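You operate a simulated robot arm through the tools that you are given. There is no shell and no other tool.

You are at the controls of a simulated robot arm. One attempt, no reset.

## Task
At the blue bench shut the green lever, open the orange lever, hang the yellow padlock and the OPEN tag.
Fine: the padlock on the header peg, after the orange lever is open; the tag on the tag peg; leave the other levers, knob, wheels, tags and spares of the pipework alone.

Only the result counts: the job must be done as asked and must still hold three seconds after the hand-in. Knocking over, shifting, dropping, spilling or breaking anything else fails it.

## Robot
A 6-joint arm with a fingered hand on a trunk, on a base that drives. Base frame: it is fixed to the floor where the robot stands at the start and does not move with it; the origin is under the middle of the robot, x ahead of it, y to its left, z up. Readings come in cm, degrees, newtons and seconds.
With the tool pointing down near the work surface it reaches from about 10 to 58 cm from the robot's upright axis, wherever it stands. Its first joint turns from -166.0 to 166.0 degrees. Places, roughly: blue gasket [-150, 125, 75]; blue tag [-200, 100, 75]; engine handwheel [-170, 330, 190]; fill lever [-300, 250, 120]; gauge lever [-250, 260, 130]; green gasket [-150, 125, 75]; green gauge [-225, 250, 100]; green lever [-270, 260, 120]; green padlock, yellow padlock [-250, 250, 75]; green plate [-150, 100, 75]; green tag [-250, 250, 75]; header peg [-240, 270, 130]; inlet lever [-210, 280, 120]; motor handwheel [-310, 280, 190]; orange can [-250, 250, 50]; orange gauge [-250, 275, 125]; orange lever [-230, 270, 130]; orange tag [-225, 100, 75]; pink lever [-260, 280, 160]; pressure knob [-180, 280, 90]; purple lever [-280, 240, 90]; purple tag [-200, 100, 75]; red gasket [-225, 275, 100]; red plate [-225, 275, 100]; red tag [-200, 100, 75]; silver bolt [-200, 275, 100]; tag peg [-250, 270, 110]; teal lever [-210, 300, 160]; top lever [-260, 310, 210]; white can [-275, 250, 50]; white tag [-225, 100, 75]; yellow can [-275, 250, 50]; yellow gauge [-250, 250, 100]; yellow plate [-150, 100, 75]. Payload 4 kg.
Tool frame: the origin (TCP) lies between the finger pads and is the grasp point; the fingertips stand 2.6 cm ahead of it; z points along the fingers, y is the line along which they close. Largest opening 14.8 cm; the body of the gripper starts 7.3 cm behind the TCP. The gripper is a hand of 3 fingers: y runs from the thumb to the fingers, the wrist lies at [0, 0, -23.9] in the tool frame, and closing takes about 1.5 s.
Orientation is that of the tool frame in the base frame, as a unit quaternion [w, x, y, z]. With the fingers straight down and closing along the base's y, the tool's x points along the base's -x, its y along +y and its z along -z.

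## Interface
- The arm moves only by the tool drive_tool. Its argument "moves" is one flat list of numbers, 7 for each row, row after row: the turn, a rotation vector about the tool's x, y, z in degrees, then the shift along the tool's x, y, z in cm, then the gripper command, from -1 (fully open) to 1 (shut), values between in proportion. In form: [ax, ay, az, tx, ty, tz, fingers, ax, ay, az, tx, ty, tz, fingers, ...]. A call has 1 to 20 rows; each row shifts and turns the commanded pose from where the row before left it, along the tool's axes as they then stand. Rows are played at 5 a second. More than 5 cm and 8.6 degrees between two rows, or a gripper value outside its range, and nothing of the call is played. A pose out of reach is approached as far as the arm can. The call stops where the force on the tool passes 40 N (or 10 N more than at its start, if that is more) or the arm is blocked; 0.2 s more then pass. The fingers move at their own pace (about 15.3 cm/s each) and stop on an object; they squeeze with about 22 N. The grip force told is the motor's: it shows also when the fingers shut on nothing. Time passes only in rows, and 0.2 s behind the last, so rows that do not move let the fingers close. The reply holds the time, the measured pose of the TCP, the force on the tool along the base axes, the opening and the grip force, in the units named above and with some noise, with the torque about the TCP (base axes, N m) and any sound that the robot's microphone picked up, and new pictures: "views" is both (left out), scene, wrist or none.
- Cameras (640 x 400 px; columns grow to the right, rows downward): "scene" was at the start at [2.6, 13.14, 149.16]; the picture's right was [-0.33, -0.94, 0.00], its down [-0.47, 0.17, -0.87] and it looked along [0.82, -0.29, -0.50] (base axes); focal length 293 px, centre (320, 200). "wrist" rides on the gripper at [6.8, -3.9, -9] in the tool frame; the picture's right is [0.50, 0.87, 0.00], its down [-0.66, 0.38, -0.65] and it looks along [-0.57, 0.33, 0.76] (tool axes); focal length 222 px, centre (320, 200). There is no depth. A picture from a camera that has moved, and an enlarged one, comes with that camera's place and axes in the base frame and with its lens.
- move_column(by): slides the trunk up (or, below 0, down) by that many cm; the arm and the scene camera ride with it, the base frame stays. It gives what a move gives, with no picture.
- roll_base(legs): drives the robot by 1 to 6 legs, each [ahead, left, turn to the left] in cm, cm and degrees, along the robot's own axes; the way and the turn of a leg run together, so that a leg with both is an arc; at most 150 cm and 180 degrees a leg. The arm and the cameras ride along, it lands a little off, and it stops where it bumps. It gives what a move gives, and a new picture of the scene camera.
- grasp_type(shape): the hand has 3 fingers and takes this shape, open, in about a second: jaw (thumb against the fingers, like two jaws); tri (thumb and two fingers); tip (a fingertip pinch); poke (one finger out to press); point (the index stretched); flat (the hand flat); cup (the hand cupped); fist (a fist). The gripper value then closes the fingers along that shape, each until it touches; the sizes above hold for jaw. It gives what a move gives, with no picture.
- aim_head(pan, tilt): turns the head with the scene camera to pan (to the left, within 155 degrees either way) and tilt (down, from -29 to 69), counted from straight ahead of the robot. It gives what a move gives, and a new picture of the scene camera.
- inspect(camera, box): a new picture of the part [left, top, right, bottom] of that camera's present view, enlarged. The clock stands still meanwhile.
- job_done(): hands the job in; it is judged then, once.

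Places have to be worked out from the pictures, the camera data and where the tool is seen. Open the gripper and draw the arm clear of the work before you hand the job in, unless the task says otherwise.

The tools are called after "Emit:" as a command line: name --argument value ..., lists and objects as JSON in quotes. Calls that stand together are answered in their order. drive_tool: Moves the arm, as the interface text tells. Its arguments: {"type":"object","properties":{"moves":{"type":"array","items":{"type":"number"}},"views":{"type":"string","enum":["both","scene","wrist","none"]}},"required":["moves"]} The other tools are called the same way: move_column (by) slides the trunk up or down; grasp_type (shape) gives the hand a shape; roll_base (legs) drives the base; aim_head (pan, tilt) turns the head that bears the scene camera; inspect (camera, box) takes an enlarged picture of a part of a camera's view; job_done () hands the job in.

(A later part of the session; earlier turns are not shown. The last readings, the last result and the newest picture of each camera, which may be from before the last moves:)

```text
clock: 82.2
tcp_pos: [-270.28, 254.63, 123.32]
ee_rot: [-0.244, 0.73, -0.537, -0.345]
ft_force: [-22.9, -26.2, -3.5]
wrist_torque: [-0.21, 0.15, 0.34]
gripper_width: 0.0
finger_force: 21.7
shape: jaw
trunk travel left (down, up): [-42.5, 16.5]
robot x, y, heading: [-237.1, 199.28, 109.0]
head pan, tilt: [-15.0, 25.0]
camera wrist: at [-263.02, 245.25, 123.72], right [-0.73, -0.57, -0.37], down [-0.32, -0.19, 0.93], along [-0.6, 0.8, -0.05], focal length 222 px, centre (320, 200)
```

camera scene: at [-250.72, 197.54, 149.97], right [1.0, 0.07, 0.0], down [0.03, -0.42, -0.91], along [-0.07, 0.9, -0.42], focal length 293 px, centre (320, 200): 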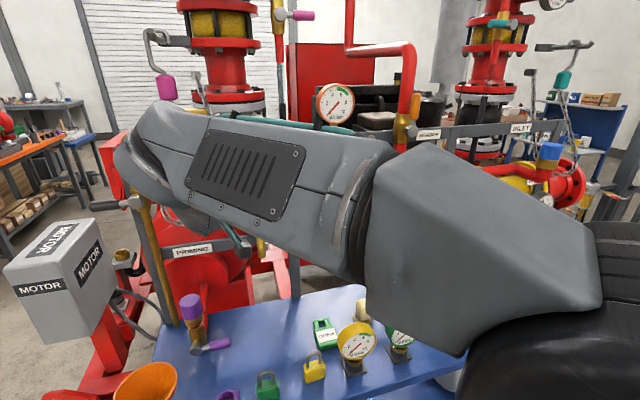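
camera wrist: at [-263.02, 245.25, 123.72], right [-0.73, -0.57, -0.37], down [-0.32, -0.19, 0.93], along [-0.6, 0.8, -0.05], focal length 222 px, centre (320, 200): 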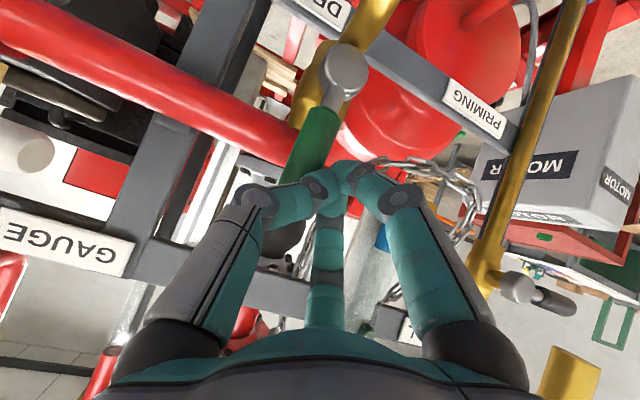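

The handle resists to the right with 30 N and did not move, so it turns to the left. I back off, retract, and go round to its right side.

Emit:
drive_tool --moves '[0, 0, 0, 0, 2.5, 0, 1, 0, 0, 0, 2.9, 0.5, -3.45, 1, 0, 0, 0, 2.9, 0, -3.45, 1, 0, 0, 0, 0, -4.6, 0, 1, 0, 0, 0, 0, -4.6, 0, 1]' --views "wrist"

```text
clock: 83.4
tcp_pos: [-261.33, 248.6, 122.89]
ee_rot: [-0.243, 0.73, -0.537, -0.345]
ft_force: [-0.6, -0.1, -0.5]
wrist_torque: [-0.02, -0.03, 0.03]
gripper_width: 0.0
finger_force: 22.0
shape: jaw
trunk travel left (down, up): [-42.5, 16.5]
robot x, y, heading: [-236.84, 199.34, 109.2]
head pan, tilt: [-15.0, 25.0]
camera wrist: at [-254.15, 239.06, 123.38], right [-0.73, -0.57, -0.37], down [-0.32, -0.19, 0.93], along [-0.6, 0.8, -0.05], focal length 222 px, centre (320, 200)
```

wrist: 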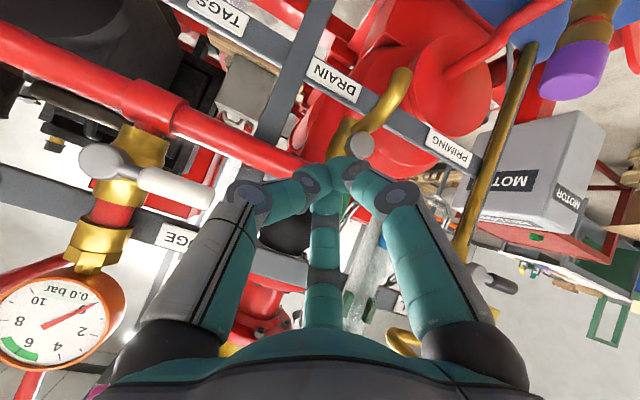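

At U-165, N321, z123. I move forward on the right side of the green handle (N≈328.5), then push left gently.

Emit:
drive_tool --moves '[0, 0, 0, -2.35, 0, 3.1, 1, 0, 0, 0, -2.35, 0, 3.1, 1]' --views "wrist"

```text
clock: 84.0
tcp_pos: [-263.67, 255.99, 122.6]
ee_rot: [-0.245, 0.729, -0.538, -0.345]
ft_force: [0.3, -0.5, 0.5]
wrist_torque: [0.04, -0.03, 0.0]
gripper_width: 0.0
finger_force: 22.1
shape: jaw
trunk travel left (down, up): [-42.5, 16.5]
robot x, y, heading: [-237.15, 199.11, 109.2]
head pan, tilt: [-15.0, 25.0]
camera wrist: at [-256.43, 246.53, 122.98], right [-0.73, -0.57, -0.37], down [-0.32, -0.19, 0.93], along [-0.6, 0.8, -0.05], focal length 222 px, centre (320, 200)
```

wrist: 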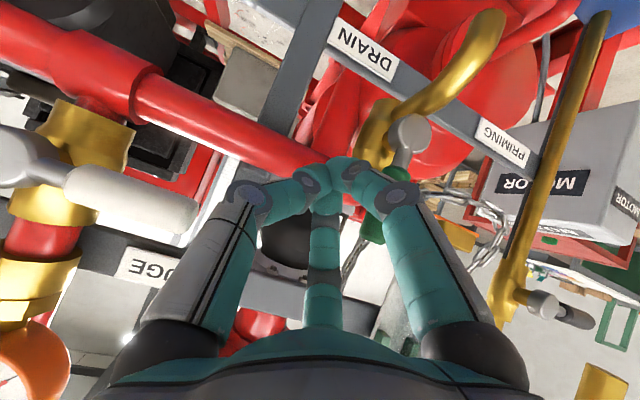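

Handle lies just to the left of the fingers. I push left in 1 cm steps.

Emit:
drive_tool --moves '[0, 0, 0, 0, 1, 0, 1, 0, 0, 0, 0, 1, 0, 1, 0, 0, 0, 0, 1, 0, 1, 0, 0, 0, 0, 1, 0, 1, 0, 0, 0, 0, 1, 0, 1]' --views "wrist"

```text
clock: 85.2
tcp_pos: [-268.27, 254.48, 122.8]
ee_rot: [-0.244, 0.73, -0.538, -0.345]
ft_force: [-0.6, 0.8, 0.4]
wrist_torque: [0.01, 0.0, 0.02]
gripper_width: 0.01
finger_force: 22.4
shape: jaw
trunk travel left (down, up): [-42.5, 16.5]
robot x, y, heading: [-237.03, 199.16, 109.1]
head pan, tilt: [-15.0, 25.0]
camera wrist: at [-261.08, 244.9, 123.25], right [-0.73, -0.57, -0.37], down [-0.32, -0.19, 0.93], along [-0.6, 0.8, -0.05], focal length 222 px, centre (320, 200)
```

wrist: 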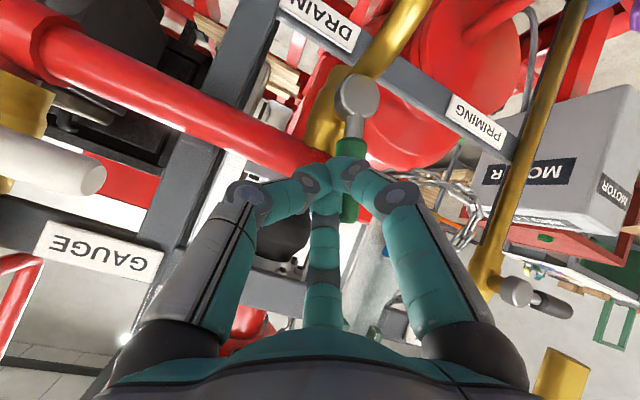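

No resistance and the handle is tilting left. I continue left 4 cm.

Emit:
drive_tool --moves '[0, 0, 0, 0, 1, 0, 1, 0, 0, 0, 0, 1, 0, 1, 0, 0, 0, 0, 1, 0, 1, 0, 0, 0, 0, 1, 0, 1]' --views "wrist"

```text
clock: 86.2
tcp_pos: [-272.14, 253.21, 122.88]
ee_rot: [-0.244, 0.73, -0.538, -0.344]
ft_force: [-0.3, 0.0, -1.3]
wrist_torque: [0.02, 0.01, 0.0]
gripper_width: 0.0
finger_force: 21.5
shape: jaw
trunk travel left (down, up): [-42.5, 16.5]
robot x, y, heading: [-236.65, 199.55, 109.3]
head pan, tilt: [-15.0, 25.0]
camera wrist: at [-264.92, 243.66, 123.37], right [-0.73, -0.57, -0.37], down [-0.32, -0.19, 0.93], along [-0.6, 0.8, -0.05], focal length 222 px, centre (320, 200)
```

wrist: 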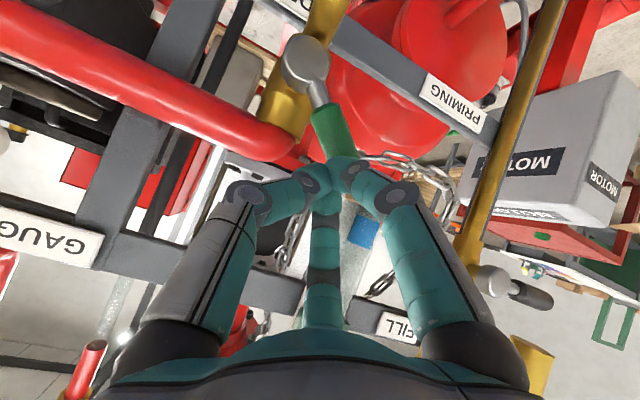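

The handle is at about 42°. I continue left and downward together.

Emit:
drive_tool --moves '[0, 0, 0, 0.5, 1, 0.42, 1, 0, 0, 0, 0.5, 1, 0.42, 1, 0, 0, 0, 0.6, 0.8, 0.5, 1]' --views "wrist"

```text
clock: 87.0
tcp_pos: [-274.83, 252.23, 120.69]
ee_rot: [-0.245, 0.729, -0.538, -0.345]
ft_force: [-0.5, 0.6, -0.8]
wrist_torque: [0.02, -0.02, 0.0]
gripper_width: 0.0
finger_force: 22.3
shape: jaw
trunk travel left (down, up): [-42.5, 16.5]
robot x, y, heading: [-236.78, 199.35, 109.2]
head pan, tilt: [-15.0, 25.0]
camera wrist: at [-267.7, 242.69, 121.33], right [-0.73, -0.57, -0.37], down [-0.32, -0.19, 0.93], along [-0.6, 0.8, -0.05], focal length 222 px, centre (320, 200)
```

wrist: 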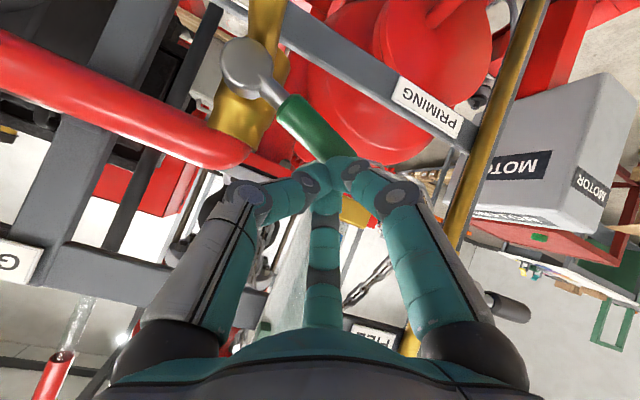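

About 66° now. I push straight down 3 cm at this spot.

Emit:
drive_tool --moves '[0, 0, 0, 0.77, 0, 0.64, 1, 0, 0, 0, 0.77, 0, 0.64, 1, 0, 0, 0, 0.77, 0, 0.64, 1]' --views "wrist"

```text
clock: 87.8
tcp_pos: [-274.75, 252.02, 118.1]
ee_rot: [-0.245, 0.729, -0.537, -0.347]
ft_force: [2.1, -6.9, 10.4]
wrist_torque: [0.0, 0.08, 0.02]
gripper_width: 0.0
finger_force: 22.1
shape: jaw
trunk travel left (down, up): [-42.5, 16.5]
robot x, y, heading: [-237.05, 199.6, 109.5]
head pan, tilt: [-15.0, 25.0]
camera wrist: at [-267.56, 242.53, 118.56], right [-0.73, -0.57, -0.37], down [-0.32, -0.19, 0.93], along [-0.6, 0.8, -0.04], focal length 222 px, centre (320, 200)
```

wrist: 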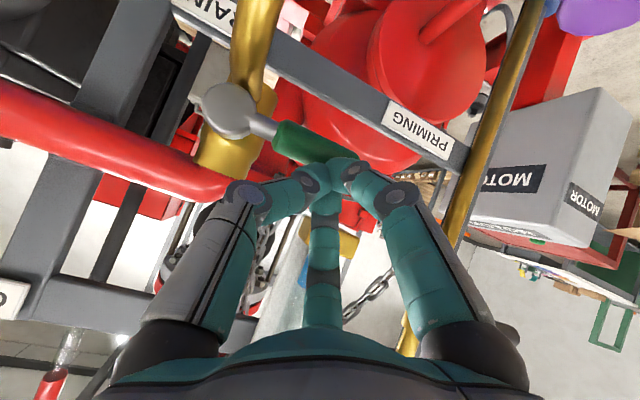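

The handle now looks parallel to the rail and force rose to 10 N, its stop. I press a touch more to confirm.

Emit:
drive_tool --moves '[0, 0, 0, 0.38, 0, 0.32, 1]' --views "none"

Emit:
inspect --camera "wrist" --box '[160, 40, 480, 240]'

```text
clock: 88.2
tcp_pos: [-274.87, 251.92, 117.78]
ee_rot: [-0.246, 0.728, -0.537, -0.347]
ft_force: [6.0, -12.7, 21.2]
wrist_torque: [0.11, 0.16, 0.04]
gripper_width: 0.0
finger_force: 22.0
shape: jaw
trunk travel left (down, up): [-42.5, 16.5]
robot x, y, heading: [-236.66, 199.02, 109.5]
head pan, tilt: [-15.0, 25.0]
```

```text
2.00 times, centred on (320, 140) of wrist
camera zoom: at [-267.5, 242.43, 118.21], right [-0.73, -0.57, -0.37], down [-0.32, -0.19, 0.93], along [-0.6, 0.8, -0.04], focal length 444 px, centre (320, 320)
```

zoom: 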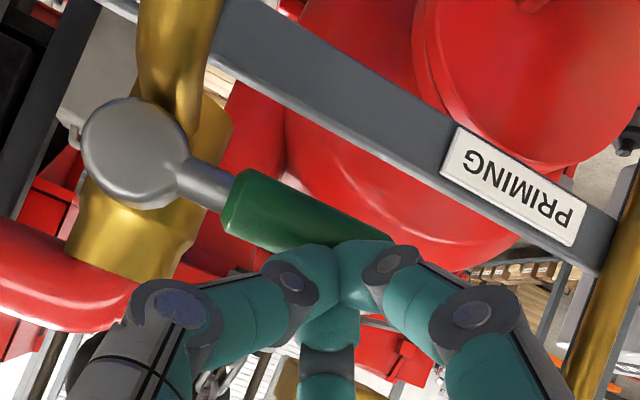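

Confirmed: green is shut against its stop. I withdraw up and back, and move the arm off to the right for a clear look at the padlock.

Emit:
drive_tool --moves '[0, 0, 0, -1.9, 0, -1.6, 1, 0, 0, 0, 3.0, 0, -3.7, 1, 0, 0, 0, 3.0, 0, -3.7, 1, 0, 0, 0, 0, -4.7, 0, 1, 0, 0, 0, 0, -4.7, 0, 1, 0, 0, 0, 0, -4.7, 0, 1, 0, 0, 0, 0, -4.7, 0, 1, 0, 0, 0, 0, -4.7, 0, 1, 0, 0, 0, 0, -4.7, 0, 1, 0, 0, 0, 0, -4.7, 0, 1]' --views "scene"

Emit:
aim_head --pan 0 --tilt 45

```text
clock: 90.4
tcp_pos: [-240.37, 253.28, 119.83]
ee_rot: [-0.244, 0.729, -0.538, -0.346]
ft_force: [-1.1, -0.4, -0.2]
wrist_torque: [0.02, -0.01, -0.02]
gripper_width: 0.0
finger_force: 21.7
shape: jaw
trunk travel left (down, up): [-42.5, 16.5]
robot x, y, heading: [-237.01, 199.51, 109.1]
head pan, tilt: [-15.0, 25.0]
camera scene: at [-250.71, 197.54, 149.96], right [1.0, 0.07, 0.0], down [0.03, -0.42, -0.91], along [-0.07, 0.9, -0.42], focal length 293 px, centre (320, 200)
```

scene: 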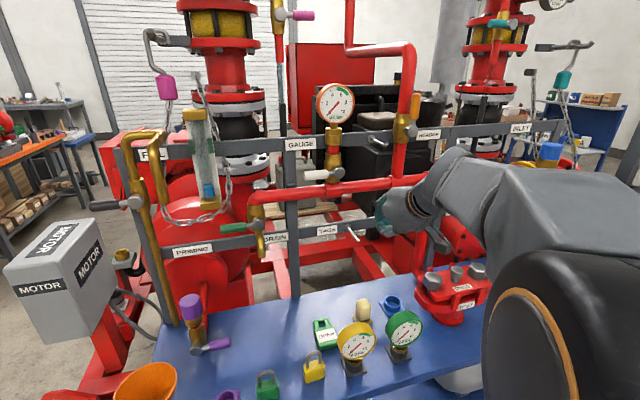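

```text
clock: 91.2
tcp_pos: [-240.5, 253.08, 119.83]
ee_rot: [-0.244, 0.73, -0.537, -0.345]
ft_force: [-0.2, -0.3, 0.0]
wrist_torque: [0.01, 0.0, -0.03]
gripper_width: 0.0
finger_force: 21.8
shape: jaw
trunk travel left (down, up): [-42.5, 16.5]
robot x, y, heading: [-236.67, 199.37, 109.2]
head pan, tilt: [0.0, 45.0]
camera scene: at [-252.71, 196.04, 146.91], right [0.94, 0.33, 0.0], down [0.23, -0.67, -0.71], along [-0.23, 0.67, -0.71], focal length 293 px, centre (320, 200)
```

scene: 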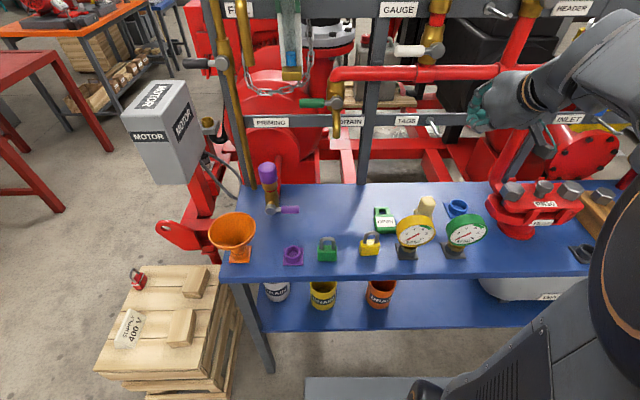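

Both levers look right (green horizontal, orange upright). I zoom on padlock and tag for accurate placing.

Emit:
inspect --camera "scene" --box '[310, 190, 430, 270]'

Emit:
inspect --camera "scene" --box '[290, 80, 460, 150]'

```text
5.00 times, centred on (370, 230) of scene
camera zoom: at [-252.71, 196.04, 146.91], right [0.94, 0.33, 0.0], down [0.23, -0.67, -0.71], along [-0.23, 0.67, -0.71], focal length 1463 px, centre (70, 50)
```

zoom: 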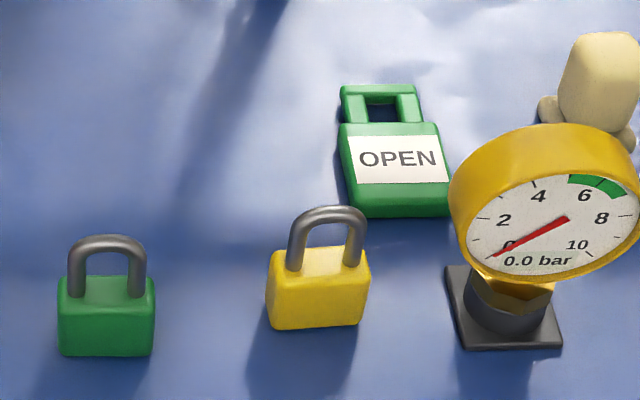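

```text
3.76 times, centred on (375, 115) of scene
camera zoom: at [-252.71, 196.04, 146.91], right [0.94, 0.33, 0.0], down [0.23, -0.67, -0.71], along [-0.23, 0.67, -0.71], focal length 1102 px, centre (113, 520)
```

zoom: 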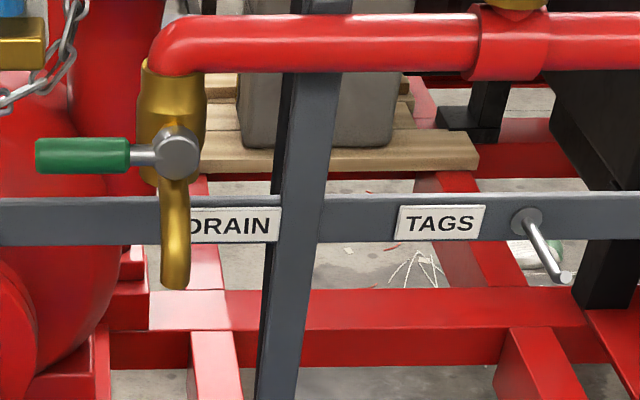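

Padlock: body about 4.6 wide, 2 deep, 4.2 tall at U-161.7, N311.8; its shackle faces us. I need to know the other grip shapes, so I test "tip" and "tri" here in free space.

Emit:
grasp_type --shape "tip"

Emit:
inspect --camera "wrist" --box '[0, 0, 640, 400]'

Emit:
drive_tool --moves '[0, 0, 0, 0, 0, 0, 1, 0, 0, 0, 0, 0, 0, 1, 0, 0, 0, 0, 0, 0, 1, 0, 0, 0, 0, 0, 0, 1, 0, 0, 0, 0, 0, 0, 1, 0, 0, 0, 0, 0, 0, 1, 0, 0, 0, 0, 0, 0, 1]' --views "wrist"

Emit:
grasp_type --shape "tri"

Emit:
inspect --camera "wrist" --box '[0, 0, 640, 400]'

Emit:
drive_tool --moves '[0, 0, 0, 0, 0, 0, 1, 0, 0, 0, 0, 0, 0, 1, 0, 0, 0, 0, 0, 0, 1, 0, 0, 0, 0, 0, 0, 1, 0, 0, 0, 0, 0, 0, 1, 0, 0, 0, 0, 0, 0, 1, 0, 0, 0, 0, 0, 0, 1]' --views "wrist"

```text
clock: 92.1
tcp_pos: [-240.6, 253.17, 119.78]
ee_rot: [-0.244, 0.73, -0.538, -0.345]
ft_force: [-0.3, 0.6, 0.1]
wrist_torque: [0.0, 0.02, 0.0]
gripper_width: 14.79
finger_force: 0.1
shape: tip
trunk travel left (down, up): [-42.5, 16.5]
robot x, y, heading: [-236.29, 199.05, 109.3]
head pan, tilt: [0.0, 45.0]
```

```text
1.00 times, centred on (320, 200) of wrist (not enlarged: the box is as wide or as high as the picture)
camera zoom: at [-233.35, 243.7, 120.31], right [-0.73, -0.57, -0.37], down [-0.32, -0.19, 0.93], along [-0.6, 0.8, -0.05], focal length 222 px, centre (320, 200)
```

zoom: 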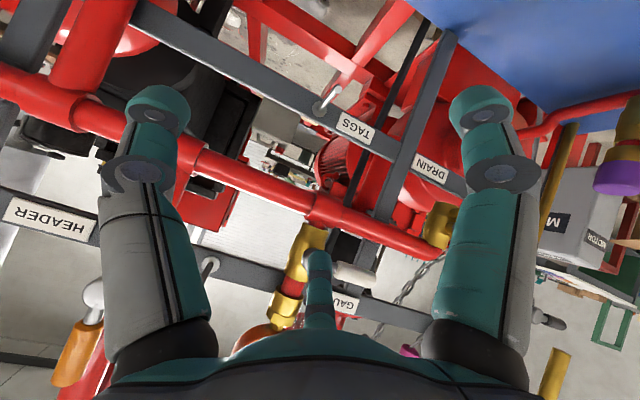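

```text
clock: 93.7
tcp_pos: [-240.54, 253.19, 119.82]
ee_rot: [-0.244, 0.73, -0.537, -0.345]
ft_force: [0.6, 0.1, -0.3]
wrist_torque: [-0.01, 0.0, 0.01]
gripper_width: 0.0
finger_force: 21.8
shape: tip
trunk travel left (down, up): [-42.5, 16.5]
robot x, y, heading: [-236.66, 199.28, 109.0]
head pan, tilt: [0.0, 45.0]
camera wrist: at [-233.32, 243.71, 120.31], right [-0.73, -0.57, -0.37], down [-0.32, -0.19, 0.93], along [-0.6, 0.8, -0.05], focal length 222 px, centre (320, 200)
```

wrist: 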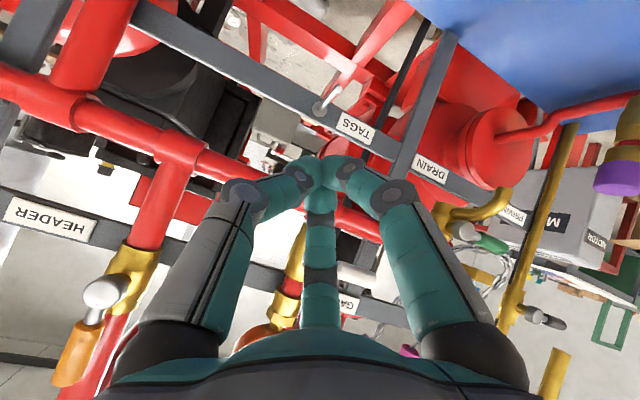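

```text
clock: 94.6
tcp_pos: [-240.51, 253.2, 119.82]
ee_rot: [-0.244, 0.729, -0.538, -0.345]
ft_force: [-0.3, 0.5, -0.7]
wrist_torque: [-0.02, -0.02, 0.0]
gripper_width: 14.76
finger_force: 0.1
shape: tri
trunk travel left (down, up): [-42.5, 16.5]
robot x, y, heading: [-236.99, 199.63, 109.3]
head pan, tilt: [0.0, 45.0]
```

```text
1.00 times, centred on (320, 200) of wrist (not enlarged: the box is as wide or as high as the picture)
camera zoom: at [-233.32, 243.71, 120.31], right [-0.73, -0.57, -0.37], down [-0.32, -0.19, 0.93], along [-0.6, 0.8, -0.05], focal length 222 px, centre (320, 200)
```

zoom: 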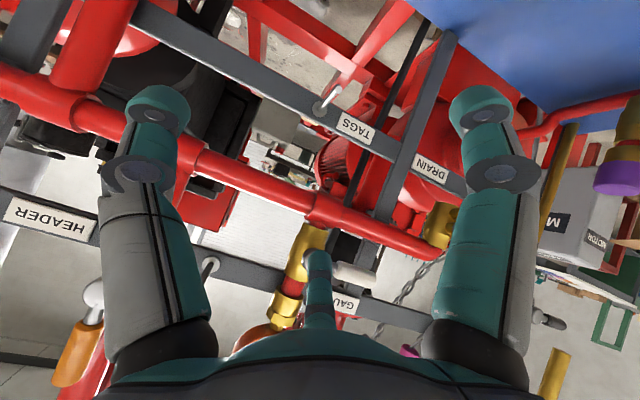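

```text
clock: 96.2
tcp_pos: [-240.5, 253.2, 119.84]
ee_rot: [-0.244, 0.73, -0.538, -0.345]
ft_force: [-0.9, 0.5, 0.6]
wrist_torque: [-0.02, -0.02, -0.03]
gripper_width: 0.0
finger_force: 22.4
shape: tri
trunk travel left (down, up): [-42.5, 16.5]
robot x, y, heading: [-237.16, 199.47, 109.2]
head pan, tilt: [0.0, 45.0]
camera wrist: at [-233.32, 243.71, 120.31], right [-0.73, -0.57, -0.37], down [-0.32, -0.19, 0.93], along [-0.6, 0.8, -0.05], focal length 222 px, centre (320, 200)
```

wrist: 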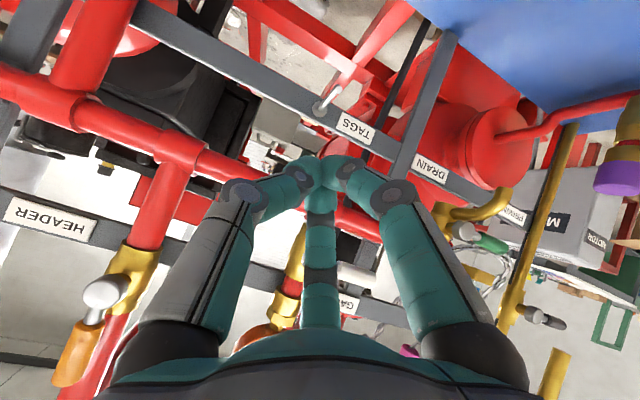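

All grips converge radially, so the padlock is best pinched front-to-back (2 cm) with the thumb in front and two fingers behind, tool pointing down; the peg can then pass between the two rear fingers. I set the jaw part-open, back off and turn the tool straight down.

Emit:
grasp_type --shape "jaw"

Emit:
drive_tool --moves '[0, 0, 0, 2.57, 0, -3.06, 0.19, 0, 0, 0, 2.57, 0, -3.06, 0.19, 0, 8.4, 0, 0, 0, 0, 0.19, 0, 8.4, 0, 0, 0, 0, 0.19, 0, 8.4, 0, 0, 0, 0, 0.19, 0, 8.4, 0, 0, 0, 0, 0.19, 0, 8.4, 0, 0, 0, 0, 0.19, 0, 8, 0, 0, 0, 0, 0.19]' --views "none"

Emit:
drive_tool --moves '[0, 0, 8.4, 0, 0, 0, 0.19, 0, 0, 8.4, 0, 0, 0, 0.19, 0, 0, 8.4, 0, 0, 0, 0.19, 0, 0, 8.4, 0, 0, 0, 0.19, 0, 0, 8.4, 0, 0, 0, 0.19, 0, 0, 8.4, 0, 0, 0, 0.19, 0, 0, 8.4, 0, 0, 0, 0.19, 0, 0, 8.4, 0, 0, 0, 0.19, 0, 0, 8.4, 0, 0, 0, 0.19, 0, 0, 8.4, 0, 0, 0, 0.19, 0, 0, 6, 0, 0, 0, 0.19]' --views "both"

```text
clock: 97.1
tcp_pos: [-240.56, 253.28, 119.79]
ee_rot: [-0.244, 0.73, -0.538, -0.346]
ft_force: [0.8, -0.4, -1.0]
wrist_torque: [-0.03, 0.02, 0.01]
gripper_width: 14.79
finger_force: 0.1
shape: jaw
trunk travel left (down, up): [-42.5, 16.5]
robot x, y, heading: [-236.69, 199.01, 109.1]
head pan, tilt: [0.0, 45.0]
```

```text
clock: 98.9
tcp_pos: [-238.16, 245.71, 119.52]
ee_rot: [0.006, 0.807, -0.59, -0.003]
ft_force: [0.3, -0.1, 0.1]
wrist_torque: [0.0, 0.01, -0.01]
gripper_width: 6.0
finger_force: 0.0
shape: jaw
trunk travel left (down, up): [-42.5, 16.5]
robot x, y, heading: [-236.94, 199.18, 109.4]
head pan, tilt: [0.0, 45.0]
```

```text
clock: 101.3
tcp_pos: [-238.07, 245.45, 119.38]
ee_rot: [-0.008, -0.152, 0.988, -0.001]
ft_force: [0.0, 1.2, -0.5]
wrist_torque: [-0.01, -0.01, 0.02]
gripper_width: 6.05
finger_force: 0.0
shape: jaw
trunk travel left (down, up): [-42.5, 16.5]
robot x, y, heading: [-236.79, 199.29, 109.2]
head pan, tilt: [0.0, 45.0]
camera scene: at [-252.72, 196.03, 146.91], right [0.94, 0.33, 0.0], down [0.23, -0.67, -0.71], along [-0.23, 0.67, -0.71], focal length 293 px, centre (320, 200)
camera wrist: at [-243.17, 239.85, 128.5], right [-0.74, 0.68, 0.01], down [0.52, 0.56, 0.64], along [0.43, 0.48, -0.76], focal length 222 px, centre (320, 200)
```

scene: 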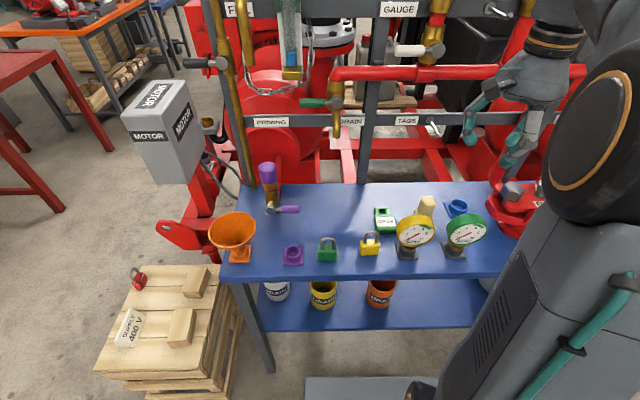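
wrist: 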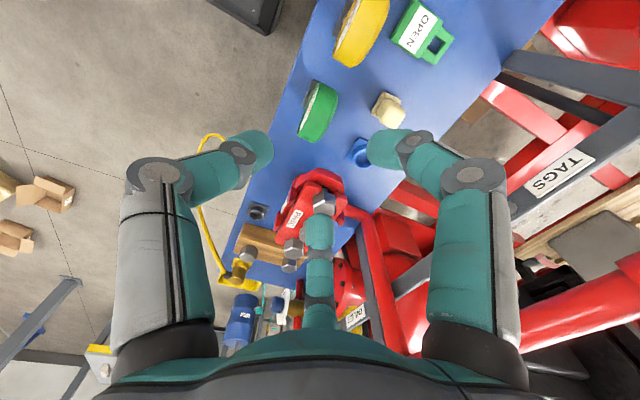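

Tool is down with thumb toward us. I move left over the padlock at z≈108 and look through the wrist camera.

Emit:
drive_tool --moves '[0, 0, 0, 4.45, 0.65, 1.5, 0.19, 0, 0, 0, 4.45, 0.65, 1.5, 0.19, 0, 0, 0, 4.45, 0.65, 1.5, 0.19, 0, 0, 0, 4.45, 0.65, 1.5, 0.19, 0, 0, 0, 0, 0, 4.5, 0.19]' --views "both"

Emit:
inspect --camera "wrist" --box '[160, 40, 480, 240]'

```text
clock: 102.5
tcp_pos: [-256.01, 242.76, 109.02]
ee_rot: [-0.008, -0.153, 0.988, 0.0]
ft_force: [0.0, 0.5, 0.1]
wrist_torque: [-0.02, -0.02, 0.02]
gripper_width: 6.05
finger_force: 0.1
shape: jaw
trunk travel left (down, up): [-42.5, 16.5]
robot x, y, heading: [-236.9, 199.48, 109.0]
head pan, tilt: [0.0, 45.0]
camera scene: at [-252.75, 196.03, 146.91], right [0.94, 0.33, 0.0], down [0.23, -0.67, -0.71], along [-0.23, 0.67, -0.71], focal length 293 px, centre (320, 200)
camera wrist: at [-261.06, 237.14, 118.05], right [-0.74, 0.67, 0.01], down [0.52, 0.56, 0.65], along [0.43, 0.48, -0.76], focal length 222 px, centre (320, 200)
```

scene: 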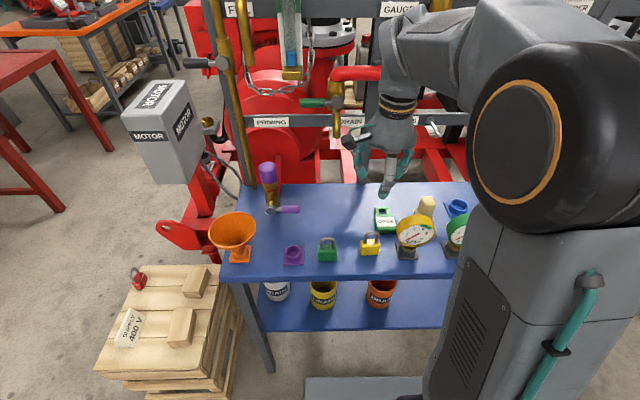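
wrist: 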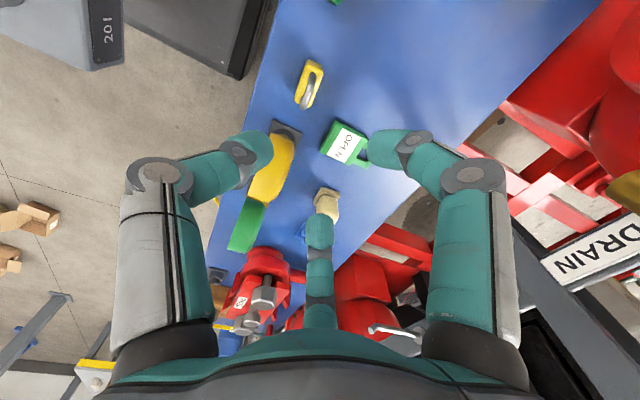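

```text
2.00 times, centred on (320, 140) of wrist
camera zoom: at [-261.06, 237.14, 118.05], right [-0.74, 0.67, 0.01], down [0.52, 0.56, 0.65], along [0.43, 0.48, -0.76], focal length 444 px, centre (320, 320)
```

zoom: 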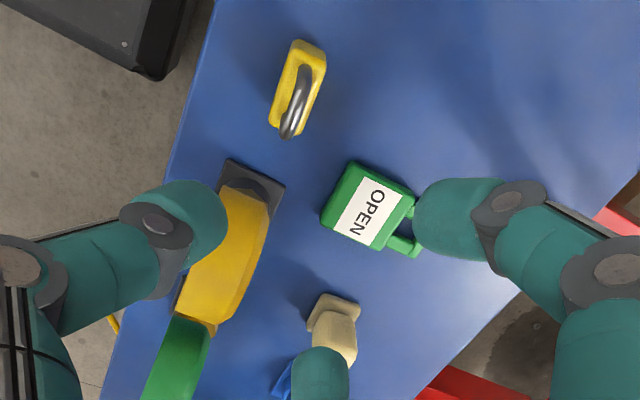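

The padlock is at U-162.1, N312.05 with about 7.5° yaw. I align the hand's yaw, lean it 8° left to clear the gauge, and descend to about z=94 to check.

Emit:
drive_tool --moves '[0, 0, -4.5, 0, 0, 0, 0.19, 0, 0, -4.5, 0, 0, 0, 0.19, 0, -4, 0, 0, 0, 0, 0.19, 0, -4, 0, 0.5, -0.75, 0, 0.19, 0, 0, 0, 0, 0, 0, 0.19]' --views "none"

```text
clock: 103.7
tcp_pos: [-255.93, 241.77, 109.26]
ee_rot: [0.061, -0.229, 0.971, 0.016]
ft_force: [-0.2, -0.8, -0.4]
wrist_torque: [0.03, 0.02, -0.02]
gripper_width: 6.01
finger_force: 0.0
shape: jaw
trunk travel left (down, up): [-42.5, 16.5]
robot x, y, heading: [-237.08, 199.13, 109.1]
head pan, tilt: [0.0, 45.0]
```

Aligned. I descend vertically to z≈94 and look.

Emit:
drive_tool --moves '[0, 0, 0, 0.47, 0, 3.71, 0.19, 0, 0, 0, 0.47, 0, 3.71, 0.19, 0, 0, 0, 0.47, 0, 3.71, 0.19, 0, 0, 0, 0.47, 0, 3.71, 0.19]' --views "both"

Emit:
inspect --camera "scene" --box '[310, 170, 450, 270]'

Emit:
inspect --camera "wrist" --box '[160, 40, 480, 240]'

```text
clock: 104.7
tcp_pos: [-255.92, 241.98, 94.25]
ee_rot: [0.061, -0.23, 0.971, 0.016]
ft_force: [0.8, -0.9, -0.5]
wrist_torque: [-0.02, -0.01, 0.01]
gripper_width: 6.01
finger_force: 0.1
shape: jaw
trunk travel left (down, up): [-42.5, 16.5]
robot x, y, heading: [-236.6, 199.34, 109.2]
head pan, tilt: [0.0, 45.0]
camera scene: at [-252.72, 196.03, 146.91], right [0.94, 0.33, 0.0], down [0.23, -0.67, -0.71], along [-0.23, 0.67, -0.71], focal length 293 px, centre (320, 200)
camera wrist: at [-261.07, 235.06, 102.22], right [-0.83, 0.55, -0.06], down [0.34, 0.59, 0.73], along [0.44, 0.59, -0.68], focal length 222 px, centre (320, 200)
```

scene: 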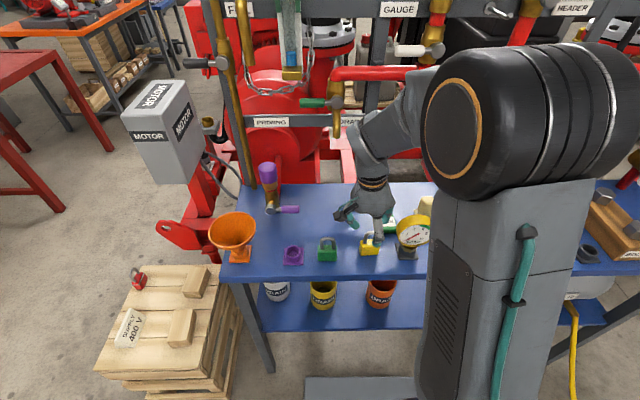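
wrist: 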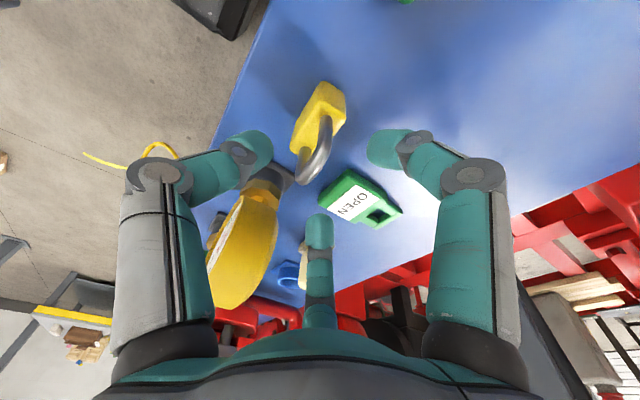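

```text
4.00 times, centred on (380, 220) of scene
camera zoom: at [-252.72, 196.03, 146.91], right [0.94, 0.33, 0.0], down [0.23, -0.67, -0.71], along [-0.23, 0.67, -0.71], focal length 1171 px, centre (80, 120)
```

zoom: 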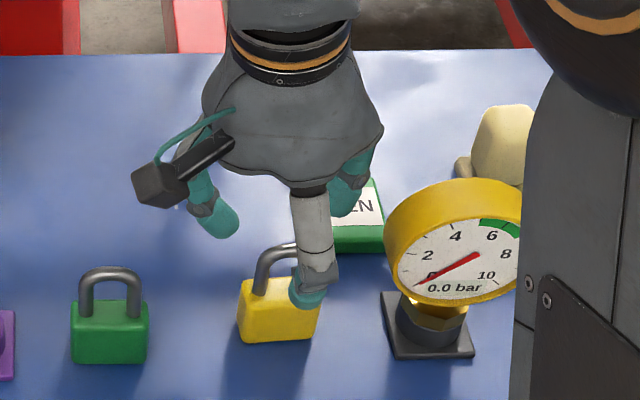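

```text
2.00 times, centred on (320, 140) of wrist
camera zoom: at [-261.07, 235.06, 102.22], right [-0.83, 0.55, -0.06], down [0.34, 0.59, 0.73], along [0.44, 0.59, -0.68], focal length 444 px, centre (320, 320)
```

zoom: 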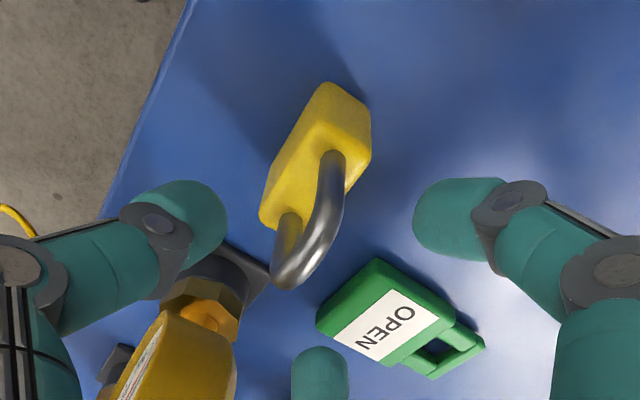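

The padlock sits between thumb and rear fingers; the gauge is clear. I descend the last 5 cm.

Emit:
drive_tool --moves '[0, 0, 0, 0.3, 0, 2.0, 0.19, 0, 0, 0, 0.2, 0, 1.8, 0.19, 0, 0, 0, 0.13, 0, 1.2, 0.19]' --views "both"

Emit:
inspect --camera "scene" --box '[310, 170, 450, 270]'

Emit:
inspect --camera "wrist" --box '[160, 40, 480, 240]'

```text
clock: 105.5
tcp_pos: [-255.99, 241.85, 89.07]
ee_rot: [0.061, -0.23, 0.971, 0.017]
ft_force: [0.8, 0.6, -0.1]
wrist_torque: [-0.03, 0.0, -0.01]
gripper_width: 6.02
finger_force: 0.1
shape: jaw
trunk travel left (down, up): [-42.5, 16.5]
robot x, y, heading: [-237.05, 199.08, 109.1]
head pan, tilt: [0.0, 45.0]
camera scene: at [-252.72, 196.04, 146.91], right [0.94, 0.33, 0.0], down [0.23, -0.67, -0.71], along [-0.23, 0.67, -0.71], focal length 293 px, centre (320, 200)
camera wrist: at [-261.17, 235.0, 97.17], right [-0.83, 0.55, -0.06], down [0.34, 0.59, 0.73], along [0.44, 0.59, -0.68], focal length 222 px, centre (320, 200)
```

scene: 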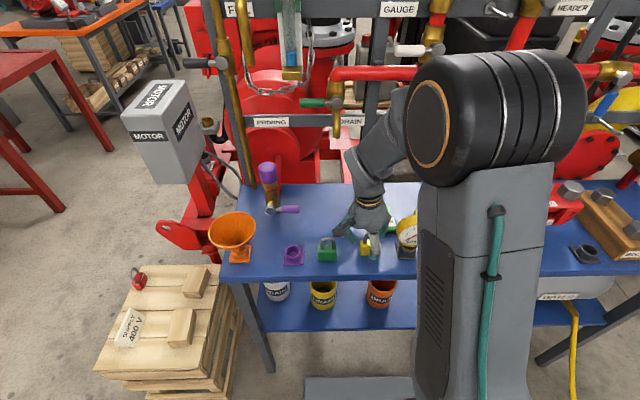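
wrist: 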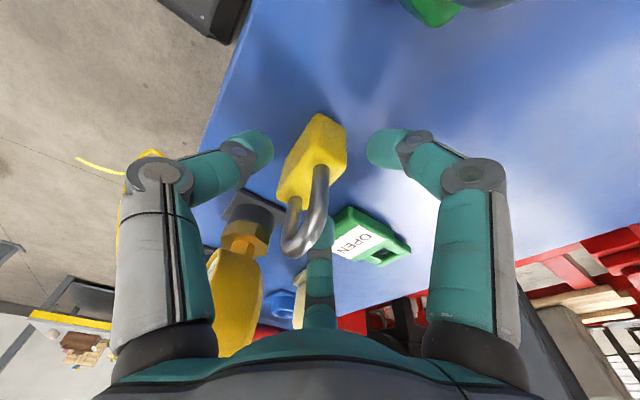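

```text
4.00 times, centred on (380, 220) of scene
camera zoom: at [-252.72, 196.04, 146.91], right [0.94, 0.33, 0.0], down [0.23, -0.67, -0.71], along [-0.23, 0.67, -0.71], focal length 1171 px, centre (80, 120)
```

zoom: 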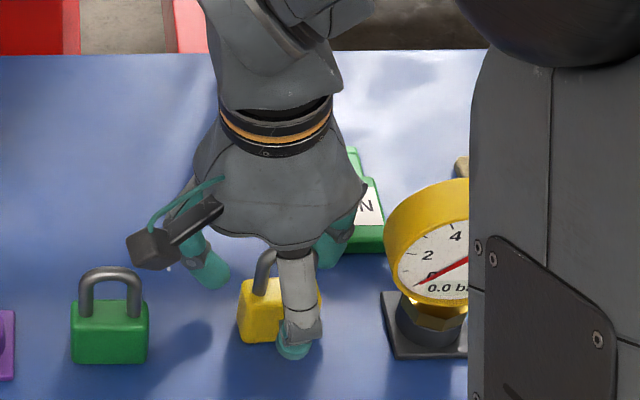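

```text
2.00 times, centred on (320, 140) of wrist
camera zoom: at [-261.17, 235.0, 97.17], right [-0.83, 0.55, -0.06], down [0.34, 0.59, 0.73], along [0.44, 0.59, -0.68], focal length 444 px, centre (320, 320)
```

zoom: 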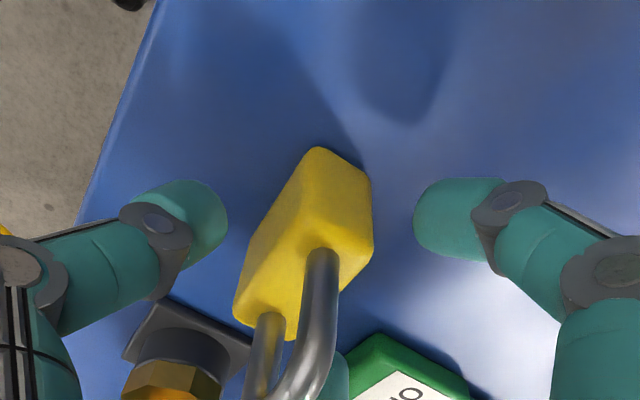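

The hand straddles the padlock; the thumb is about 0.8 cm right of its centre. I shift 0.7 left and close the fingers.

Emit:
drive_tool --moves '[0, 0, 0, 0.7, 0, 0.1, 0.19, 0, 0, 0, 0, 0, 0, 0.19, 0, 0, 0, 0, 0, 0, 0.5, 0, 0, 0, 0, 0, 0, 0.7, 0, 0, 0, 0, 0, 0, 1, 0, 0, 0, 0, 0, 0, 1, 0, 0, 0, 0, 0, 0, 1, 0, 0, 0, 0, 0, 0, 1, 0, 0, 0, 0, 0, 0, 1]' --views "both"

Emit:
inspect --camera "scene" --box '[310, 170, 450, 270]'

Emit:
inspect --camera "wrist" --box '[160, 40, 480, 240]'

```text
clock: 107.5
tcp_pos: [-256.7, 241.53, 89.0]
ee_rot: [0.061, -0.23, 0.971, 0.017]
ft_force: [0.5, -0.3, 0.6]
wrist_torque: [0.02, 0.0, 0.01]
gripper_width: 2.39
finger_force: 22.1
shape: jaw
trunk travel left (down, up): [-42.5, 16.5]
robot x, y, heading: [-236.86, 199.47, 109.6]
head pan, tilt: [0.0, 45.0]
camera scene: at [-252.72, 196.04, 146.91], right [0.94, 0.33, 0.0], down [0.23, -0.67, -0.71], along [-0.23, 0.67, -0.71], focal length 293 px, centre (320, 200)
camera wrist: at [-261.84, 234.63, 97.03], right [-0.83, 0.55, -0.06], down [0.34, 0.59, 0.73], along [0.44, 0.59, -0.68], focal length 222 px, centre (320, 200)
```

scene: 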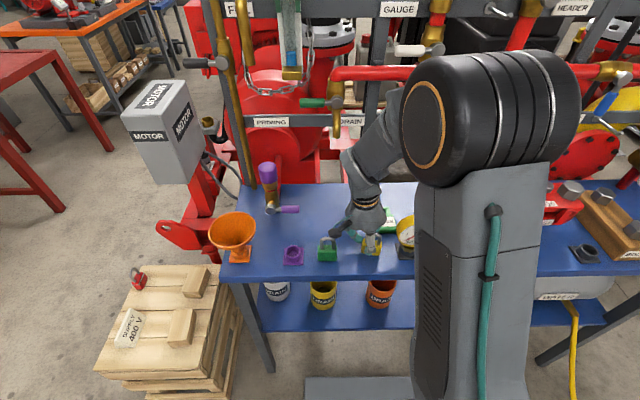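
wrist: 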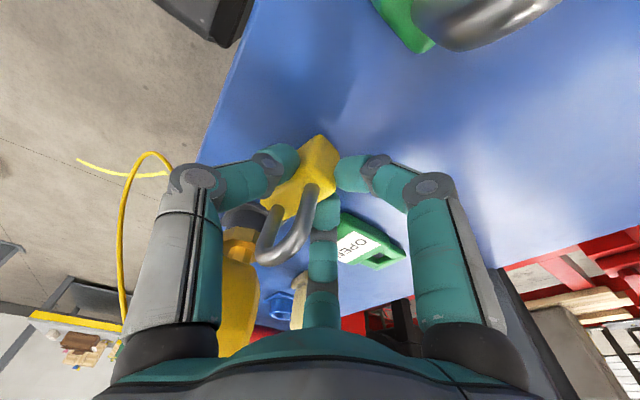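

```text
4.00 times, centred on (380, 220) of scene
camera zoom: at [-252.72, 196.04, 146.91], right [0.94, 0.33, 0.0], down [0.23, -0.67, -0.71], along [-0.23, 0.67, -0.71], focal length 1171 px, centre (80, 120)
```

zoom: 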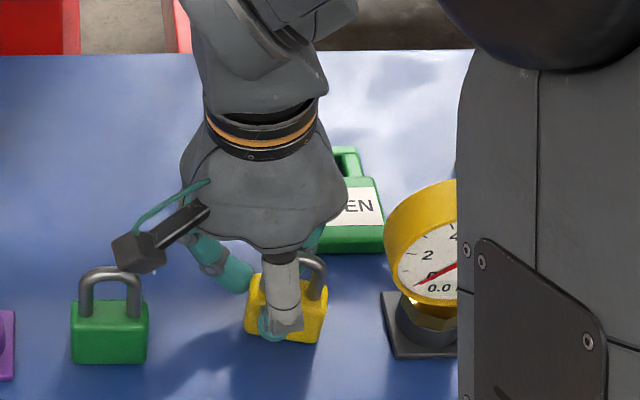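

```text
2.00 times, centred on (320, 140) of wrist
camera zoom: at [-261.84, 234.63, 97.03], right [-0.83, 0.55, -0.06], down [0.34, 0.59, 0.73], along [0.44, 0.59, -0.68], focal length 444 px, centre (320, 320)
```

zoom: 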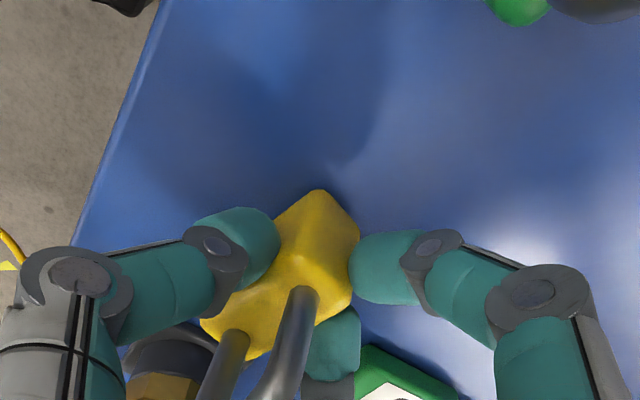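

Grasped at 2.4 cm width. I lift straight up 24 cm.

Emit:
drive_tool --moves '[0, 0, 0, -0.25, 0, -2.0, 1, 0, 0, 0, -0.6, 0, -4.7, 1, 0, 0, 0, -0.6, 0, -4.7, 1, 0, 0, 0, -0.6, 0, -4.7, 1, 0, 0, 0, -0.6, 0, -4.7, 1, 0, 0, 0, -0.6, 0, -4.7, 1]' --views "both"

Emit:
inspect --camera "wrist" --box '[160, 40, 480, 240]'

```text
clock: 108.9
tcp_pos: [-256.76, 241.27, 114.64]
ee_rot: [0.06, -0.23, 0.971, 0.016]
ft_force: [-0.3, -0.4, -1.7]
wrist_torque: [-0.05, 0.01, -0.02]
gripper_width: 2.37
finger_force: 22.4
shape: jaw
trunk travel left (down, up): [-42.5, 16.5]
robot x, y, heading: [-236.73, 199.57, 109.2]
head pan, tilt: [0.0, 45.0]
camera scene: at [-252.73, 196.05, 146.9], right [0.94, 0.33, 0.0], down [0.23, -0.67, -0.71], along [-0.23, 0.67, -0.71], focal length 293 px, centre (320, 200)
camera wrist: at [-261.91, 234.44, 122.66], right [-0.83, 0.55, -0.06], down [0.34, 0.59, 0.73], along [0.44, 0.59, -0.68], focal length 222 px, centre (320, 200)
```

scene: 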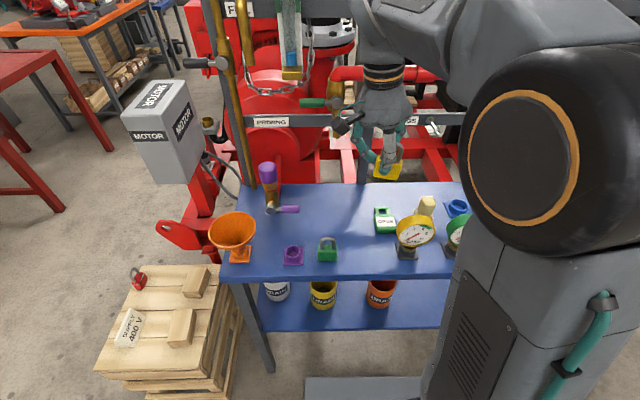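
wrist: 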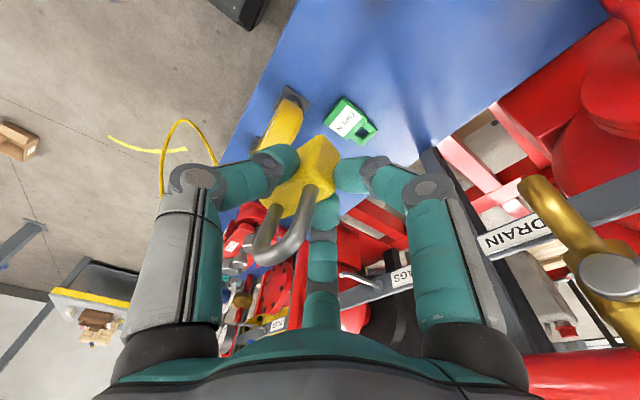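

```text
2.00 times, centred on (320, 140) of wrist
camera zoom: at [-261.91, 234.44, 122.66], right [-0.83, 0.55, -0.06], down [0.34, 0.59, 0.73], along [0.44, 0.59, -0.68], focal length 444 px, centre (320, 320)
```

zoom: 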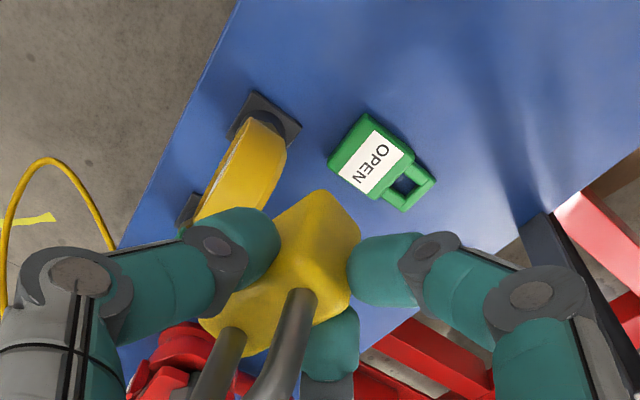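

The padlock is held. I zoom in from the head camera to see how it sits in the hand.

Emit:
inspect --camera "scene" --box '[330, 110, 450, 200]'

```text
4.44 times, centred on (390, 155) of scene
camera zoom: at [-252.73, 196.05, 146.9], right [0.94, 0.33, 0.0], down [0.23, -0.67, -0.71], along [-0.23, 0.67, -0.71], focal length 1301 px, centre (9, 400)
```

zoom: 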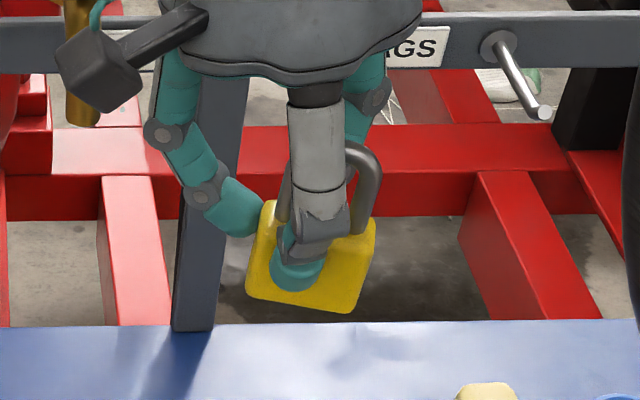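

The padlock sits about 1.5 cm off-centre and rolled ~10° in the hand, so the peg would hit a finger. I'll set it down on the free bench area to the left-back (U-168, N319), and re-grip it centred. First I lean the hand so it is upright and lower it.

Emit:
drive_tool --moves '[0, -5, 0, 0, 0, 0, 1, 0, -5, 0, 0, 0, 0, 1, 0, 0, 0, 2.0, 2.52, -0.61, 1, 0, 0, 0, 2.0, 2.52, -0.61, 1, 0, 0, 0, 2.0, 2.52, -0.61, 1, 0, 0, 0, 1.37, 0, 4.5, 1, 0, 0, 0, 1.37, 0, 4.5, 1, 0, 0, 0, 1.37, 0, 4.5, 1, 0, 0, 0, 1.37, 0, 4.5, 1, 0, 0, 0, 0.9, 0, 3.0, 1]' --views "both"

Emit:
inspect --camera "scene" --box '[310, 150, 430, 250]'

```text
clock: 111.1
tcp_pos: [-265.39, 245.41, 92.61]
ee_rot: [0.145, -0.227, 0.962, 0.037]
ft_force: [-1.0, -0.6, -2.0]
wrist_torque: [0.0, 0.03, 0.0]
gripper_width: 2.35
finger_force: 21.5
shape: jaw
trunk travel left (down, up): [-42.5, 16.5]
robot x, y, heading: [-236.92, 199.04, 109.4]
head pan, tilt: [0.0, 45.0]
camera scene: at [-252.73, 196.04, 146.91], right [0.94, 0.33, 0.0], down [0.23, -0.67, -0.71], along [-0.23, 0.67, -0.71], focal length 293 px, centre (320, 200)
camera wrist: at [-271.78, 237.89, 99.01], right [-0.81, 0.56, -0.14], down [0.22, 0.53, 0.82], along [0.54, 0.64, -0.55], focal length 222 px, centre (320, 200)
```

scene: 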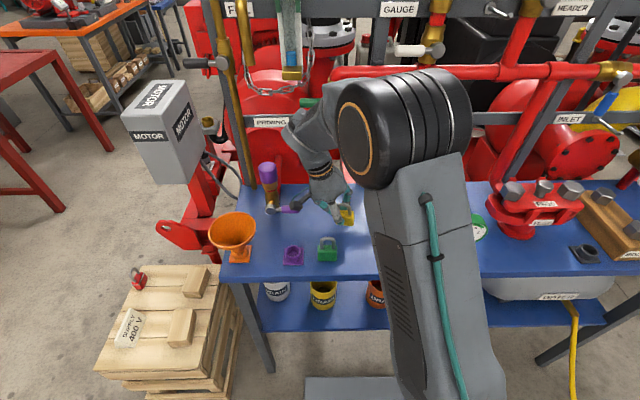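
wrist: 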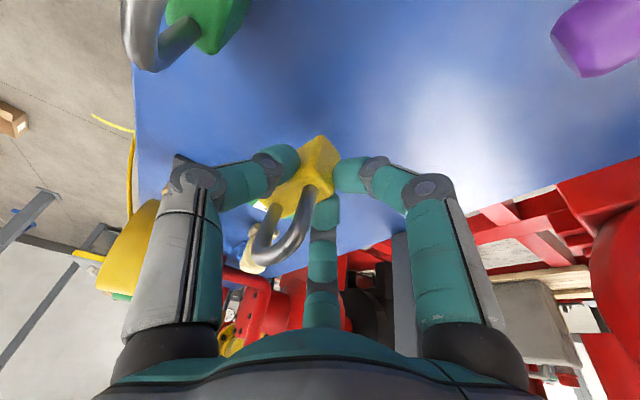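

```text
4.00 times, centred on (370, 200) of scene
camera zoom: at [-252.73, 196.04, 146.91], right [0.94, 0.33, 0.0], down [0.23, -0.67, -0.71], along [-0.23, 0.67, -0.71], focal length 1171 px, centre (120, 200)
```

zoom: 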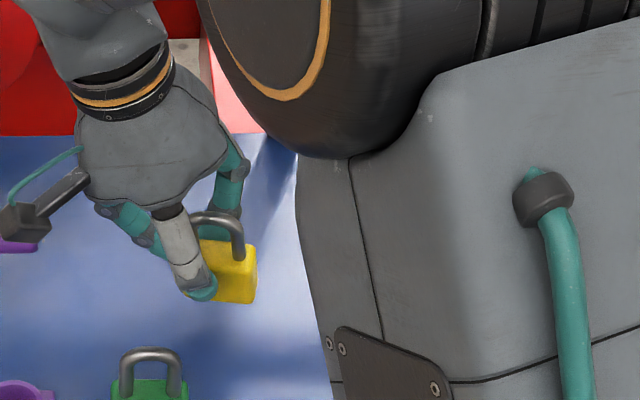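

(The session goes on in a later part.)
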